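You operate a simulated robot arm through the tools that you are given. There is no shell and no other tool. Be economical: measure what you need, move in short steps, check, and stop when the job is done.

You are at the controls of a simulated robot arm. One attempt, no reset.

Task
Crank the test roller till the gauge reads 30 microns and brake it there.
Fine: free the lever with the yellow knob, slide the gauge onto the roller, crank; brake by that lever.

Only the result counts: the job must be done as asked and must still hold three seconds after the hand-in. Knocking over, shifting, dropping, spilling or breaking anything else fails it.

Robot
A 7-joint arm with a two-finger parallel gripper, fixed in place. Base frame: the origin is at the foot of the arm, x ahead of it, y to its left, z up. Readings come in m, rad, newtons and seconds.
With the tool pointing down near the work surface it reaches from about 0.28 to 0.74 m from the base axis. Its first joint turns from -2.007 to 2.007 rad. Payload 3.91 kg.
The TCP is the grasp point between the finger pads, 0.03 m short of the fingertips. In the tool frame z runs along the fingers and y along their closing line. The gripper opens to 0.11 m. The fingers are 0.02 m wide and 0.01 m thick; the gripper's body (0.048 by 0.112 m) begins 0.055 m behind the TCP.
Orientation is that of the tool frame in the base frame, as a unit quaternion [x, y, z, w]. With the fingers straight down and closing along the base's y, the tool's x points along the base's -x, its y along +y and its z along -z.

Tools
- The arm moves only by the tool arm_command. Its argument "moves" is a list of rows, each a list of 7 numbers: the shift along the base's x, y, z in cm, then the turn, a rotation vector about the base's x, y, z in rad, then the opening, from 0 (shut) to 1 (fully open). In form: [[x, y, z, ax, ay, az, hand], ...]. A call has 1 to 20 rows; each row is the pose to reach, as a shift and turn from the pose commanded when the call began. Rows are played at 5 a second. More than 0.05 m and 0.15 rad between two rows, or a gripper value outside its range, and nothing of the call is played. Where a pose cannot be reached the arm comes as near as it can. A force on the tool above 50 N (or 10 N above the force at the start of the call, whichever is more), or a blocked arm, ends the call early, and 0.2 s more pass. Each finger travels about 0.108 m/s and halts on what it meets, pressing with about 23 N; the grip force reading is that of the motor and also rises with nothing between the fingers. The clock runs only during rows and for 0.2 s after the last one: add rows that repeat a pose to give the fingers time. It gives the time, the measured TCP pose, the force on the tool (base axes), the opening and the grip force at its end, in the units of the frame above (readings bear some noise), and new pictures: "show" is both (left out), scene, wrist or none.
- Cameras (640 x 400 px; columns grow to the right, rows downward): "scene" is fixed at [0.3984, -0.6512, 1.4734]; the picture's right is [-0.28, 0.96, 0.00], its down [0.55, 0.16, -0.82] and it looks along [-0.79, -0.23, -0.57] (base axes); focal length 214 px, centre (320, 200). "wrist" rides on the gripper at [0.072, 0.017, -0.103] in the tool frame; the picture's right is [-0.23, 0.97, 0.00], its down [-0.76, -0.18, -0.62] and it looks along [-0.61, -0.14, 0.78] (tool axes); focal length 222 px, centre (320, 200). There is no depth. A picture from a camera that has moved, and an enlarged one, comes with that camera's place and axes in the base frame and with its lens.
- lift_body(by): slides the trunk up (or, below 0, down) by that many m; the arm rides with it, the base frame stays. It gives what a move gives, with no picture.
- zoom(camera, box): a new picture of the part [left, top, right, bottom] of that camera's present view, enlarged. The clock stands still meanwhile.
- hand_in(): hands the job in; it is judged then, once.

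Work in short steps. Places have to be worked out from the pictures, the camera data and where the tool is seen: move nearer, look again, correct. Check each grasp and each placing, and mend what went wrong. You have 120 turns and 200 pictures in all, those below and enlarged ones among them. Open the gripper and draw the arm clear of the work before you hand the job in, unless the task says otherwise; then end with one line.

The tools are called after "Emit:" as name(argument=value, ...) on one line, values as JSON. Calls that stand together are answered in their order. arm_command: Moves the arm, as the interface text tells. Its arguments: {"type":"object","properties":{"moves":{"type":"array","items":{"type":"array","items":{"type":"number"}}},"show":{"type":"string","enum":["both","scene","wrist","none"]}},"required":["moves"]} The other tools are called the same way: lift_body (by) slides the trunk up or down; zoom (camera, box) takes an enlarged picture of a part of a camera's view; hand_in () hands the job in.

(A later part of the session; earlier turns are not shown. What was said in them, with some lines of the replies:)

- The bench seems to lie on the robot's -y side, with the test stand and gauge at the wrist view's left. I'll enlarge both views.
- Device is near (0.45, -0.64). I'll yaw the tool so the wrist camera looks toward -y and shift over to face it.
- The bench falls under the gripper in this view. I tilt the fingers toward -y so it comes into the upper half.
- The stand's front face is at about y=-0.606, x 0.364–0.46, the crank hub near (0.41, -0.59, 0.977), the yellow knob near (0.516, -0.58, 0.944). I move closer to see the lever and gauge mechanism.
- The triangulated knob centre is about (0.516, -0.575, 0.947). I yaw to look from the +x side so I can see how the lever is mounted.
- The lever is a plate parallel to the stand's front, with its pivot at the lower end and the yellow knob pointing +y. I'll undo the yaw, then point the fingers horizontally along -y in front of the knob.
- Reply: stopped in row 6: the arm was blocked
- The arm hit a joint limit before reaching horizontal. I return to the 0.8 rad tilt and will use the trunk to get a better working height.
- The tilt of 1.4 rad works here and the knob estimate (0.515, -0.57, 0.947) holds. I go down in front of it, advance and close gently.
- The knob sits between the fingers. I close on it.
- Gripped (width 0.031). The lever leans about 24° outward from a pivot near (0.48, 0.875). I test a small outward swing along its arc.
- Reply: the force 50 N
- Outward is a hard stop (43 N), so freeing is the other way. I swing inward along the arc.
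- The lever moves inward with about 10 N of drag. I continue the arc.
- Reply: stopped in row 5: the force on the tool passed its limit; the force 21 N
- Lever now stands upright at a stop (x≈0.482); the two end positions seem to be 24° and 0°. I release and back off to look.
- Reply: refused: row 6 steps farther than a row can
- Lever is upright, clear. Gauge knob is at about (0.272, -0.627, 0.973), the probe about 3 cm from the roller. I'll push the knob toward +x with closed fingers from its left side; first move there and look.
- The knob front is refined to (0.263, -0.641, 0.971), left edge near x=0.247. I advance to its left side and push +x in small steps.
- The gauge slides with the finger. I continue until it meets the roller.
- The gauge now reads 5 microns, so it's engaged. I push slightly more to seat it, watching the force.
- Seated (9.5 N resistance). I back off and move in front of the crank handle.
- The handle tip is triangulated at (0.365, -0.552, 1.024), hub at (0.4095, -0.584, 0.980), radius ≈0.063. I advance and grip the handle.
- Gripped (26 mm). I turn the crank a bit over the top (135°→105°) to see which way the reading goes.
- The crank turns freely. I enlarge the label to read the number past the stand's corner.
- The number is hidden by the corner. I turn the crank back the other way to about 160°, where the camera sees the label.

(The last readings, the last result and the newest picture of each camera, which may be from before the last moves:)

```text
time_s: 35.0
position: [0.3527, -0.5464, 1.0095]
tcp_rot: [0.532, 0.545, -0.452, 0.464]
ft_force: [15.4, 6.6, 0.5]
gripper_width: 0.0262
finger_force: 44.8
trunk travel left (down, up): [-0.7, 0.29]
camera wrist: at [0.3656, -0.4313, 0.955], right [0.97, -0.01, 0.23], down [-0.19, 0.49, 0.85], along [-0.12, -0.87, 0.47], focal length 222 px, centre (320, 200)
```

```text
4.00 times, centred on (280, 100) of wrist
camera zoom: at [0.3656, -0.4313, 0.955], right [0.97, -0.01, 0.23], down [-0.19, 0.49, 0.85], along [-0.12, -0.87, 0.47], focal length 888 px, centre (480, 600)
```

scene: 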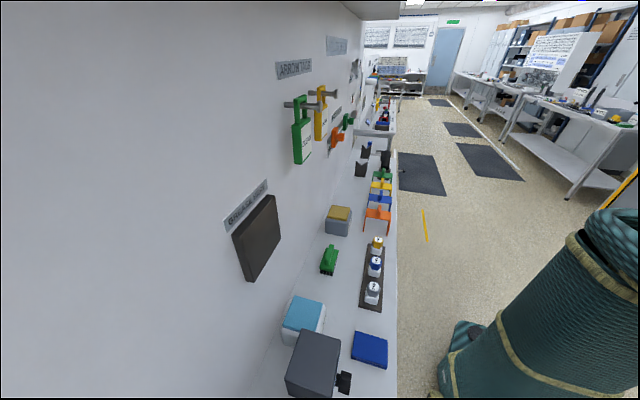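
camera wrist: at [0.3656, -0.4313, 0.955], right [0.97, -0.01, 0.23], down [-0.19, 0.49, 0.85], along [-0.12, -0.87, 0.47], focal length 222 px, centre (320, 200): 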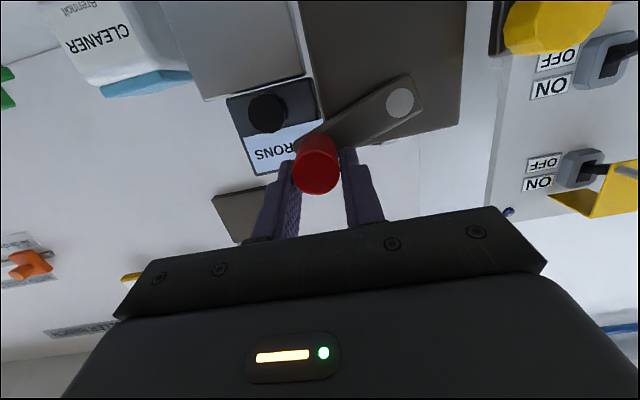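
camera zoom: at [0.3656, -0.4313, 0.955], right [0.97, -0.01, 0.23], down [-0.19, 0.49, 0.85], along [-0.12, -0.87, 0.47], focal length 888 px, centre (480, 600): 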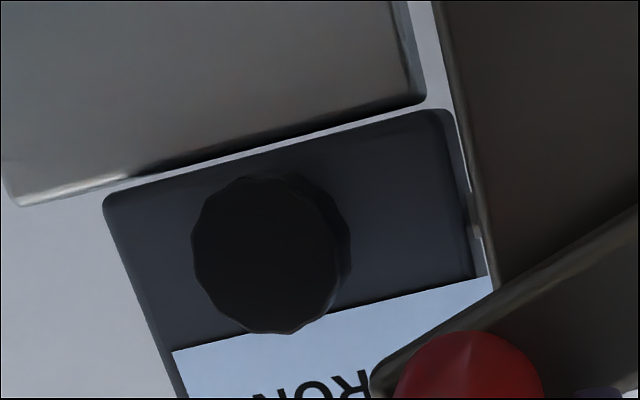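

The handle hides the digits. I release, back off and shift left to read the gauge at this angle (~156°).

Emit:
arm_command(moves=[[0, 0, 0, 0, 0, 0, 0.4], [0, 0, 0, 0, 0, 0, 0.5], [0, 3, 0, 0, 0, 0, 0.5], [0, 6, 0, 0, 0, 0, 0.5], [-4, 8.5, 1, 0, 0, 0, 0.5], [-8, 8.5, 2, 0, 0, 0, 0.5], [-8, 8.5, 2, 0, 0, 0, 0.5]], show="wrist")

Emit:
zoom(camera="wrist", box=[250, 50, 450, 175])

```text
time_s: 36.6
position: [0.2723, -0.4624, 1.0288]
tcp_rot: [0.533, 0.545, -0.451, 0.464]
ft_force: [-1.5, 0.1, 0.7]
gripper_width: 0.0551
finger_force: 0.1
trunk travel left (down, up): [-0.7, 0.29]
camera wrist: at [0.2872, -0.3482, 0.9752], right [0.97, -0.01, 0.23], down [-0.19, 0.49, 0.85], along [-0.12, -0.87, 0.47], focal length 222 px, centre (320, 200)
```

wrist: 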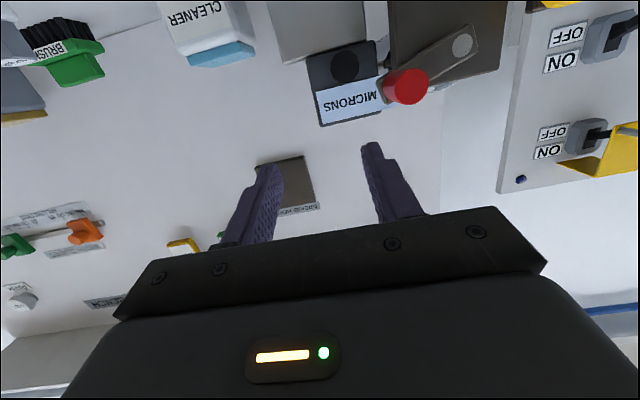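

```text
3.20 times, centred on (350, 112) of wrist
camera zoom: at [0.2872, -0.3482, 0.9752], right [0.97, -0.01, 0.23], down [-0.19, 0.49, 0.85], along [-0.12, -0.87, 0.47], focal length 711 px, centre (224, 480)
```

zoom: 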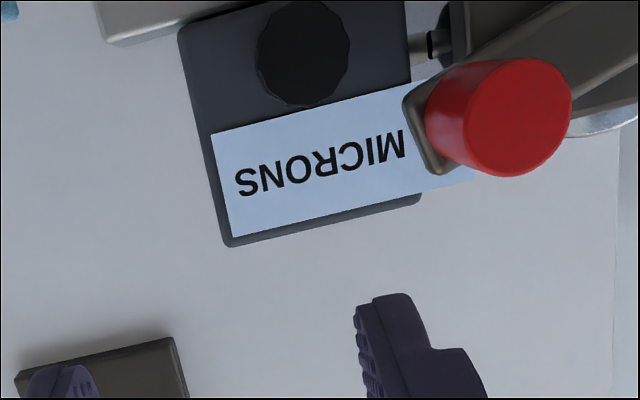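

Emit:
arm_command(moves=[[-4, 0, 1, 0, 0, 0, 0.5], [-8, 0, 2, 0, 0, 0, 0.5], [-8, 0, 2, 0, 0, 0, 0.5]], show="none")

Emit:
zoom(camera="wrist", box=[300, 30, 500, 155])

```text
time_s: 37.4
position: [0.1924, -0.462, 1.0477]
tcp_rot: [0.534, 0.545, -0.451, 0.464]
ft_force: [0.0, 0.6, 0.1]
gripper_width: 0.055
finger_force: 0.0
trunk travel left (down, up): [-0.7, 0.29]
```

```text
3.20 times, centred on (400, 92) of wrist
camera zoom: at [0.2065, -0.3471, 0.9928], right [0.97, -0.01, 0.23], down [-0.19, 0.49, 0.85], along [-0.12, -0.87, 0.47], focal length 711 px, centre (64, 544)
```

zoom: 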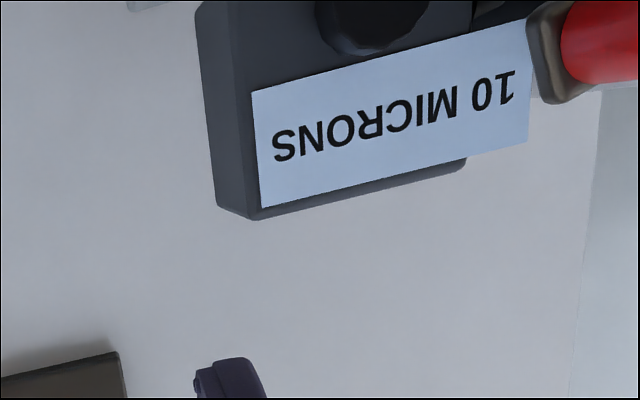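

At 156° it reads 10, at 135° it read 5, so roughly 0.24 µm/deg and 30 µm near 240°. I regrip the handle.

Emit:
arm_command(moves=[[4, 0, -1, 0, 0, 0, 0.5], [8, 0, -2, 0, 0, 0, 0.5], [12, 0, -3, 0, 0, 0, 0.5], [16, 0, -3.8, 0, 0, 0, 0.5], [16, -4, -3.8, 0, 0, 0, 0.5], [16, -8.3, -3.8, 0, 0, 0, 0.5], [16, -8.3, -3.8, 0, 0, 0, 0.18], [16, -8.3, -3.8, 0, 0, 0, 0.18]], show="wrist")

```text
time_s: 39.2
position: [0.3522, -0.5419, 1.0103]
tcp_rot: [0.533, 0.546, -0.45, 0.464]
ft_force: [12.0, -2.8, -1.3]
gripper_width: 0.0264
finger_force: 44.5
trunk travel left (down, up): [-0.7, 0.29]
camera wrist: at [0.365, -0.4277, 0.9547], right [0.97, -0.01, 0.23], down [-0.19, 0.49, 0.85], along [-0.12, -0.87, 0.47], focal length 222 px, centre (320, 200)
```

wrist: 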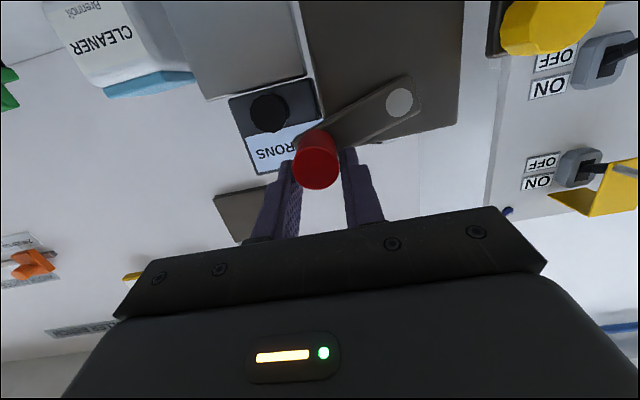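

Gripped. I turn on along the arc to about 222° in 10° steps.

Emit:
arm_command(moves=[[-0.33, 0, -0.93, 0, 0, 0, 0.18], [-0.52, 0, -2.0, 0, 0, 0, 0.18], [-0.52, 0, -3.1, 0, 0, 0, 0.18], [-0.33, 0, -4.17, 0, 0, 0, 0.18], [0.05, 0, -5.2, 0, 0, 0, 0.18], [0.59, 0, -6.14, 0, 0, 0, 0.18], [1.07, 0, -6.74, 0, 0, 0, 0.18], [1.07, 0, -6.74, 0, 0, 0, 0.18]], show="wrist")

```text
time_s: 41.0
position: [0.3633, -0.5436, 0.9484]
tcp_rot: [0.531, 0.543, -0.451, 0.468]
ft_force: [10.6, 0.1, 24.2]
gripper_width: 0.0253
finger_force: 5.4
trunk travel left (down, up): [-0.7, 0.29]
camera wrist: at [0.3774, -0.4297, 0.8927], right [0.97, -0.01, 0.23], down [-0.2, 0.49, 0.85], along [-0.12, -0.87, 0.48], focal length 222 px, centre (320, 200)
```

wrist: 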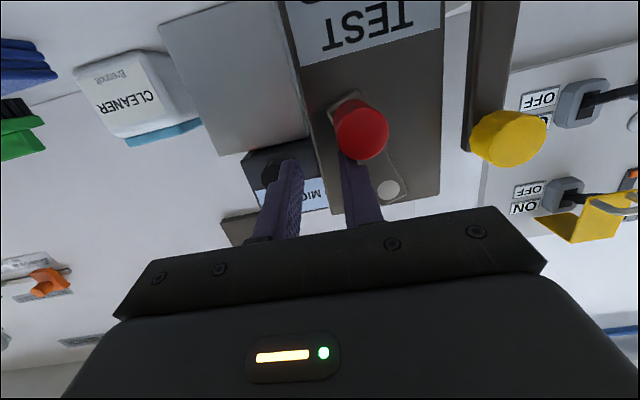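

The handle slipped out and swung ahead to about 254°. I back straight out, then look at the gauge reading.

Emit:
arm_command(moves=[[0, 3, 0, 0, 0, 0, 0.22], [0, 6, 0, 0, 0, 0, 0.3], [0, 9, 2, 0, 0, 0, 0.4], [-3, 9, 5, 0, 0, 0, 0.5], [-6, 9, 8, 0, 0, 0, 0.5], [-6, 9, 8, 0, 0, 0, 0.5]], show="wrist")

Emit:
zoom(camera="wrist", box=[230, 0, 470, 150])

```text
time_s: 42.4
position: [0.3024, -0.4546, 1.0249]
tcp_rot: [0.534, 0.544, -0.452, 0.464]
ft_force: [0.2, -0.5, -0.1]
gripper_width: 0.055
finger_force: 0.1
trunk travel left (down, up): [-0.7, 0.29]
camera wrist: at [0.3159, -0.34, 0.9715], right [0.97, -0.01, 0.23], down [-0.19, 0.49, 0.85], along [-0.12, -0.87, 0.47], focal length 222 px, centre (320, 200)
```

wrist: 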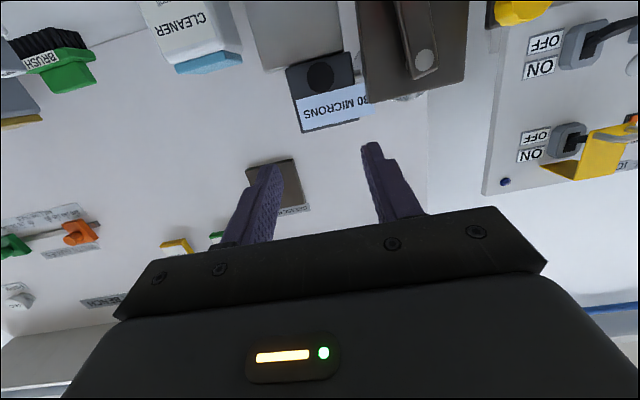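

```text
2.67 times, centred on (350, 75) of wrist
camera zoom: at [0.3159, -0.34, 0.9715], right [0.97, -0.01, 0.23], down [-0.19, 0.49, 0.85], along [-0.12, -0.87, 0.47], focal length 592 px, centre (240, 533)
```

zoom: 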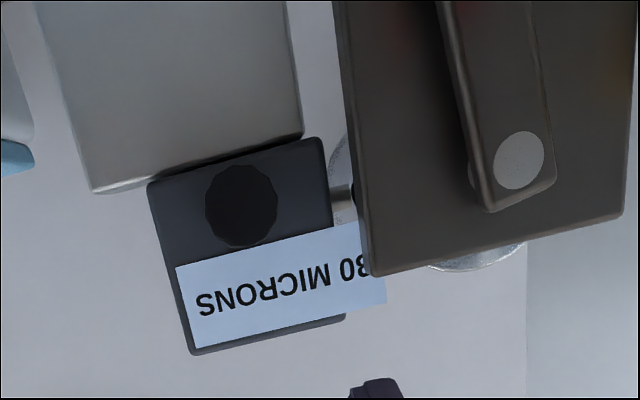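

It appears to read 30. I shift left to confirm the first digit and the handle angle.

Emit:
arm_command(moves=[[-4, 0, 0, 0, 0, 0, 0.5], [-4, 0, 0, 0, 0, 0, 0.5]], show="none")

Emit:
zoom(camera="wrist", box=[310, 40, 430, 115])

```text
time_s: 43.0
position: [0.2614, -0.4536, 1.0265]
tcp_rot: [0.533, 0.544, -0.451, 0.465]
ft_force: [-0.3, -0.5, -0.1]
gripper_width: 0.0551
finger_force: 0.1
trunk travel left (down, up): [-0.7, 0.29]
```

```text
5.33 times, centred on (370, 78) of wrist
camera zoom: at [0.2749, -0.339, 0.9713], right [0.97, -0.01, 0.23], down [-0.19, 0.49, 0.85], along [-0.12, -0.87, 0.47], focal length 1185 px, centre (53, 853)
```

zoom: 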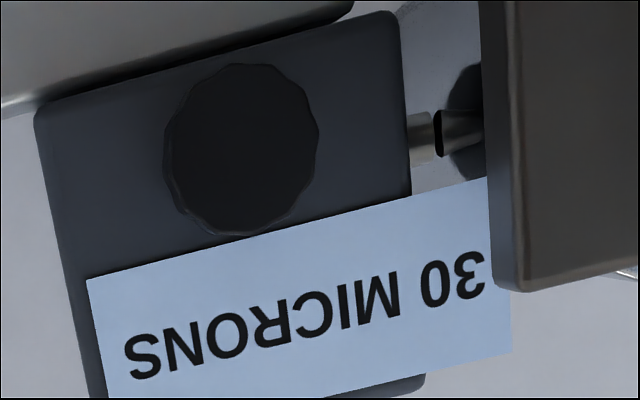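

Gauge reads 30 microns. Now the brake: I go in front of the lever knob at (0.483, -0.57, 0.954) and look before gripping.

Emit:
arm_command(moves=[[4, 0, 0, 0, 0, 0, 0.55], [8, 0, 0, 0, 0, 0, 0.55], [12, 0, 0, 0, 0, 0, 0.55], [16, 0, -2, 0, 0, 0, 0.55], [20, 0, -4, 0, 0, 0, 0.55], [22.2, 0, -7, 0, 0, 0, 0.55], [22.2, -4, -7.1, 0, 0, 0, 0.55], [22.2, -4, -7.1, 0, 0, 0, 0.55]], show="wrist")

```text
time_s: 44.8
position: [0.4829, -0.4937, 0.9543]
tcp_rot: [0.533, 0.545, -0.45, 0.465]
ft_force: [0.1, -0.4, 0.2]
gripper_width: 0.0603
finger_force: 0.0
trunk travel left (down, up): [-0.7, 0.29]
camera wrist: at [0.4977, -0.38, 0.8996], right [0.97, -0.01, 0.23], down [-0.2, 0.49, 0.85], along [-0.12, -0.87, 0.47], focal length 222 px, centre (320, 200)
```

wrist: 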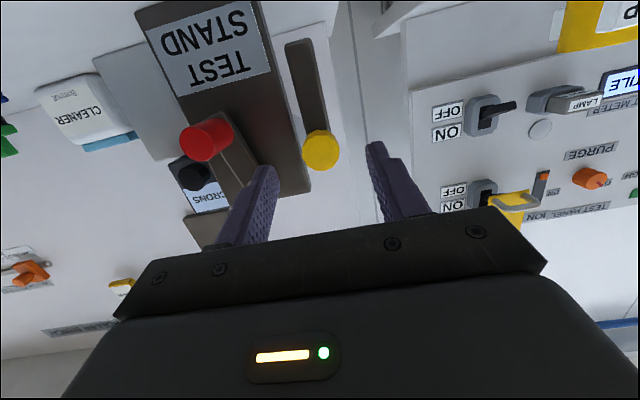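

The knob is centred between the fingers and the crank handle is clear. I advance and grip.

Emit:
arm_command(moves=[[0, -3, 0, 0, 0, 0, 0.5], [0, -5.9, 0, 0, 0, 0, 0.5], [0, -5.9, 0, 0, 0, 0, 0.35], [0, -5.9, 0, 0, 0, 0, 0.2], [0, -5.9, 0, 0, 0, 0, 0.2]], show="wrist")

```text
time_s: 46.0
position: [0.4833, -0.5517, 0.9548]
tcp_rot: [0.533, 0.545, -0.451, 0.465]
ft_force: [0.5, 0.7, -0.7]
gripper_width: 0.0315
finger_force: 45.2
trunk travel left (down, up): [-0.7, 0.29]
camera wrist: at [0.4974, -0.4384, 0.901], right [0.97, -0.01, 0.23], down [-0.19, 0.49, 0.85], along [-0.12, -0.87, 0.47], focal length 222 px, centre (320, 200)
```

wrist: 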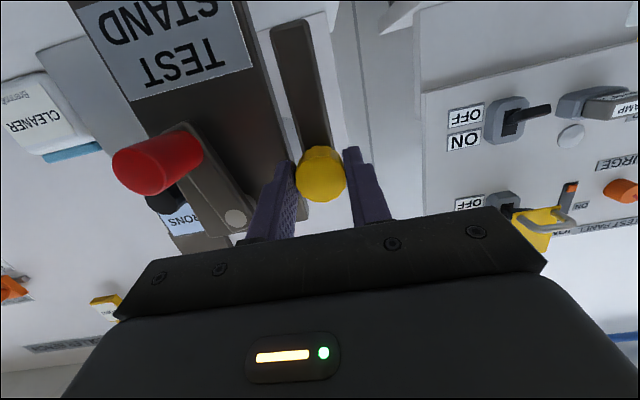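

Gripped. I swing the lever outward to its original braked position, with slight overshoot to seat it.

Emit:
arm_command(moves=[[0.55, 0, -0.02, 0, 0, 0, 0.2], [1.11, 0, -0.08, 0, 0, 0, 0.2], [1.7, 0, -0.18, 0, 0, 0, 0.2], [2.2, 0, -0.31, 0, 0, 0, 0.2], [2.75, 0, -0.5, 0, 0, 0, 0.2], [3.25, 0, -0.7, 0, 0, 0, 0.2], [3.9, 0, -0.95, 0, 0, 0, 0.2], [3.9, 0, -0.95, 0, 0, 0, 0.2]], show="wrist")

```text
time_s: 47.8
position: [0.5154, -0.5521, 0.9459]
tcp_rot: [0.535, 0.541, -0.453, 0.464]
ft_force: [-26.3, 5.9, 10.3]
gripper_width: 0.0313
finger_force: 45.4
trunk travel left (down, up): [-0.7, 0.29]
camera wrist: at [0.5304, -0.439, 0.8916], right [0.97, -0.02, 0.23], down [-0.19, 0.49, 0.85], along [-0.13, -0.87, 0.47], focal length 222 px, centre (320, 200)
```

wrist: 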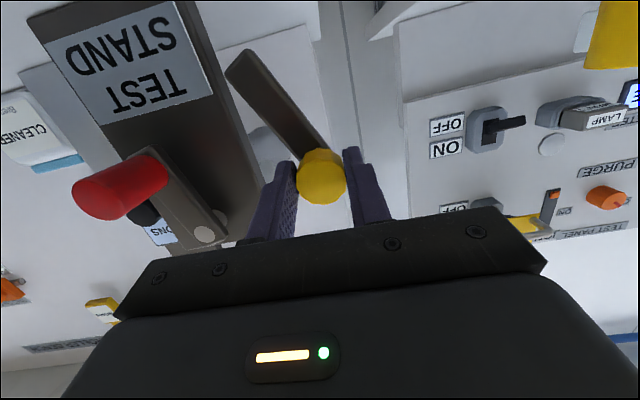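

The lever is at its braked stop again (x=0.515, 26 N). I ease off the load, release, and withdraw to read the gauge.

Emit:
arm_command(moves=[[-0.6, 0, 0.2, 0, 0, 0, 0.2], [-0.6, 0, 0.2, 0, 0, 0, 0.45], [-0.6, 0, 0.2, 0, 0, 0, 0.55], [-0.6, 3, 0.2, 0, 0, 0, 0.55], [-0.6, 7, 0.2, 0, 0, 0, 0.55], [-0.6, 10, 3, 0, 0, 0, 0.55], [-4, 10, 5, 0, 0, 0, 0.55], [-8.5, 10, 7, 0, 0, 0, 0.55], [-13, 10, 7, 0, 0, 0, 0.55], [-17.5, 10, 7, 0, 0, 0, 0.55], [-22, 10, 7, 0, 0, 0, 0.55], [-22, 10, 7, 0, 0, 0, 0.55]], show="wrist")

Emit:
zoom(camera="wrist", box=[260, 0, 460, 125])

```text
time_s: 50.4
position: [0.3006, -0.4533, 1.0115]
tcp_rot: [0.533, 0.545, -0.451, 0.465]
ft_force: [0.0, -0.4, -0.1]
gripper_width: 0.0605
finger_force: 0.0
trunk travel left (down, up): [-0.7, 0.29]
camera wrist: at [0.313, -0.3385, 0.9578], right [0.97, -0.01, 0.23], down [-0.19, 0.49, 0.85], along [-0.12, -0.87, 0.47], focal length 222 px, centre (320, 200)
```

wrist: 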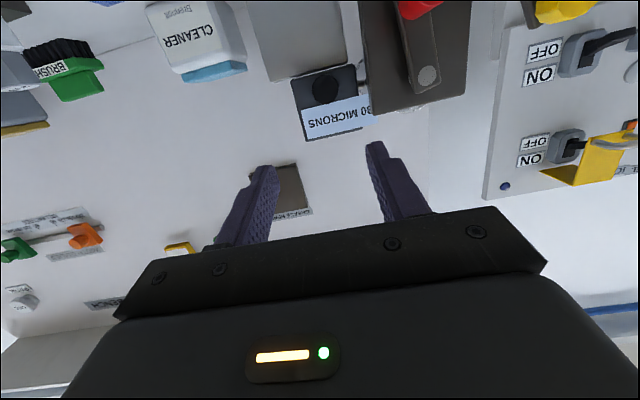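

```text
3.20 times, centred on (360, 62) of wrist
camera zoom: at [0.313, -0.3385, 0.9578], right [0.97, -0.01, 0.23], down [-0.19, 0.49, 0.85], along [-0.12, -0.87, 0.47], focal length 711 px, centre (192, 640)
```

zoom: 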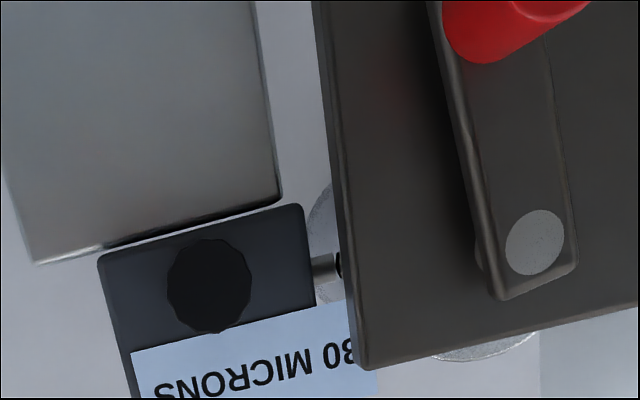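

Still reads 30 microns. I withdraw the arm, open, and verify the lever stayed in the braked position.

Emit:
arm_command(moves=[[2, 3, 3, 0, 0, 0, 0.8], [5, 6, 5, 0, 0, 0, 1], [8, 9, 7, 0, 0, 0, 1], [10, 12, 9, 0, 0, 0, 1], [10, 15, 11, 0.13, 0, 0, 1], [10, 17, 13, 0.26, 0, 0, 1], [10, 17, 15, 0.39, 0, 0, 1], [10, 17, 17, 0.5, 0, 0, 1], [10, 17, 17, 0.5, 0, 0, 1]])

Emit:
zoom(camera="wrist", box=[200, 0, 440, 150])

```text
time_s: 52.4
position: [0.4013, -0.2813, 1.183]
tcp_rot: [0.631, 0.639, -0.302, 0.318]
ft_force: [1.2, 0.0, 0.4]
gripper_width: 0.1103
finger_force: 0.1
trunk travel left (down, up): [-0.7, 0.29]
camera wrist: at [0.4154, -0.155, 1.1908], right [0.97, -0.12, 0.19], down [-0.19, 0.02, 0.98], along [-0.12, -0.99, -0.01], focal length 222 px, centre (320, 200)
```

scene: 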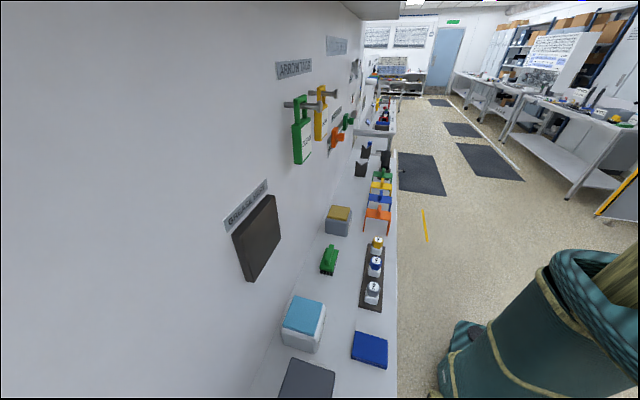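
wrist: 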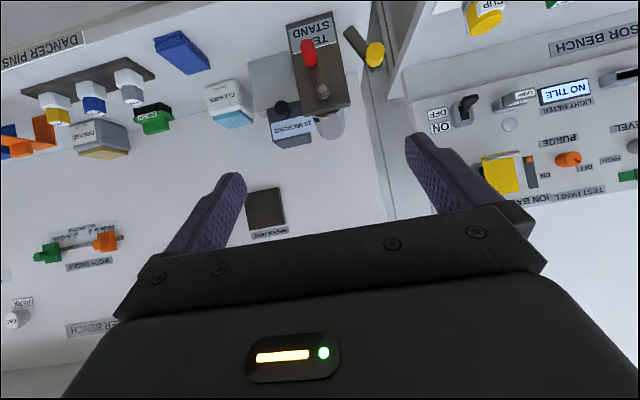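

```text
2.67 times, centred on (320, 75) of wrist
camera zoom: at [0.4154, -0.155, 1.1908], right [0.97, -0.12, 0.19], down [-0.19, 0.02, 0.98], along [-0.12, -0.99, -0.01], focal length 592 px, centre (320, 533)
```

zoom: 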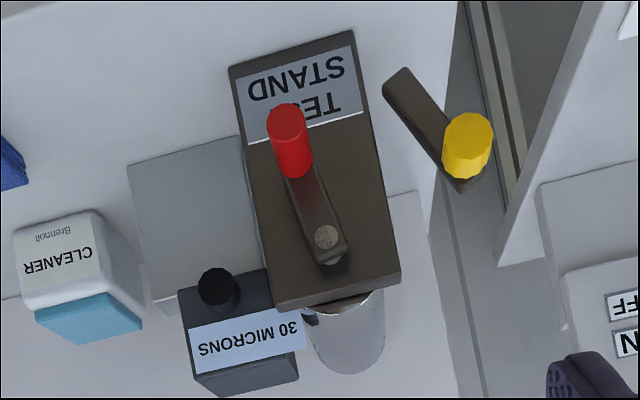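

Everything is clear: the gauge reads 30 microns, the lever is back at its braked stop, and nothing else has moved. I'm handing in.

Emit:
hand_in()

```text
The job is handed in.
```

I cranked the test roller until the gauge read 30 microns and braked it by putting the yellow-knob lever back at its original stop. The gauge still read 30 afterwards; I didn't push the crank to test that the brake holds.
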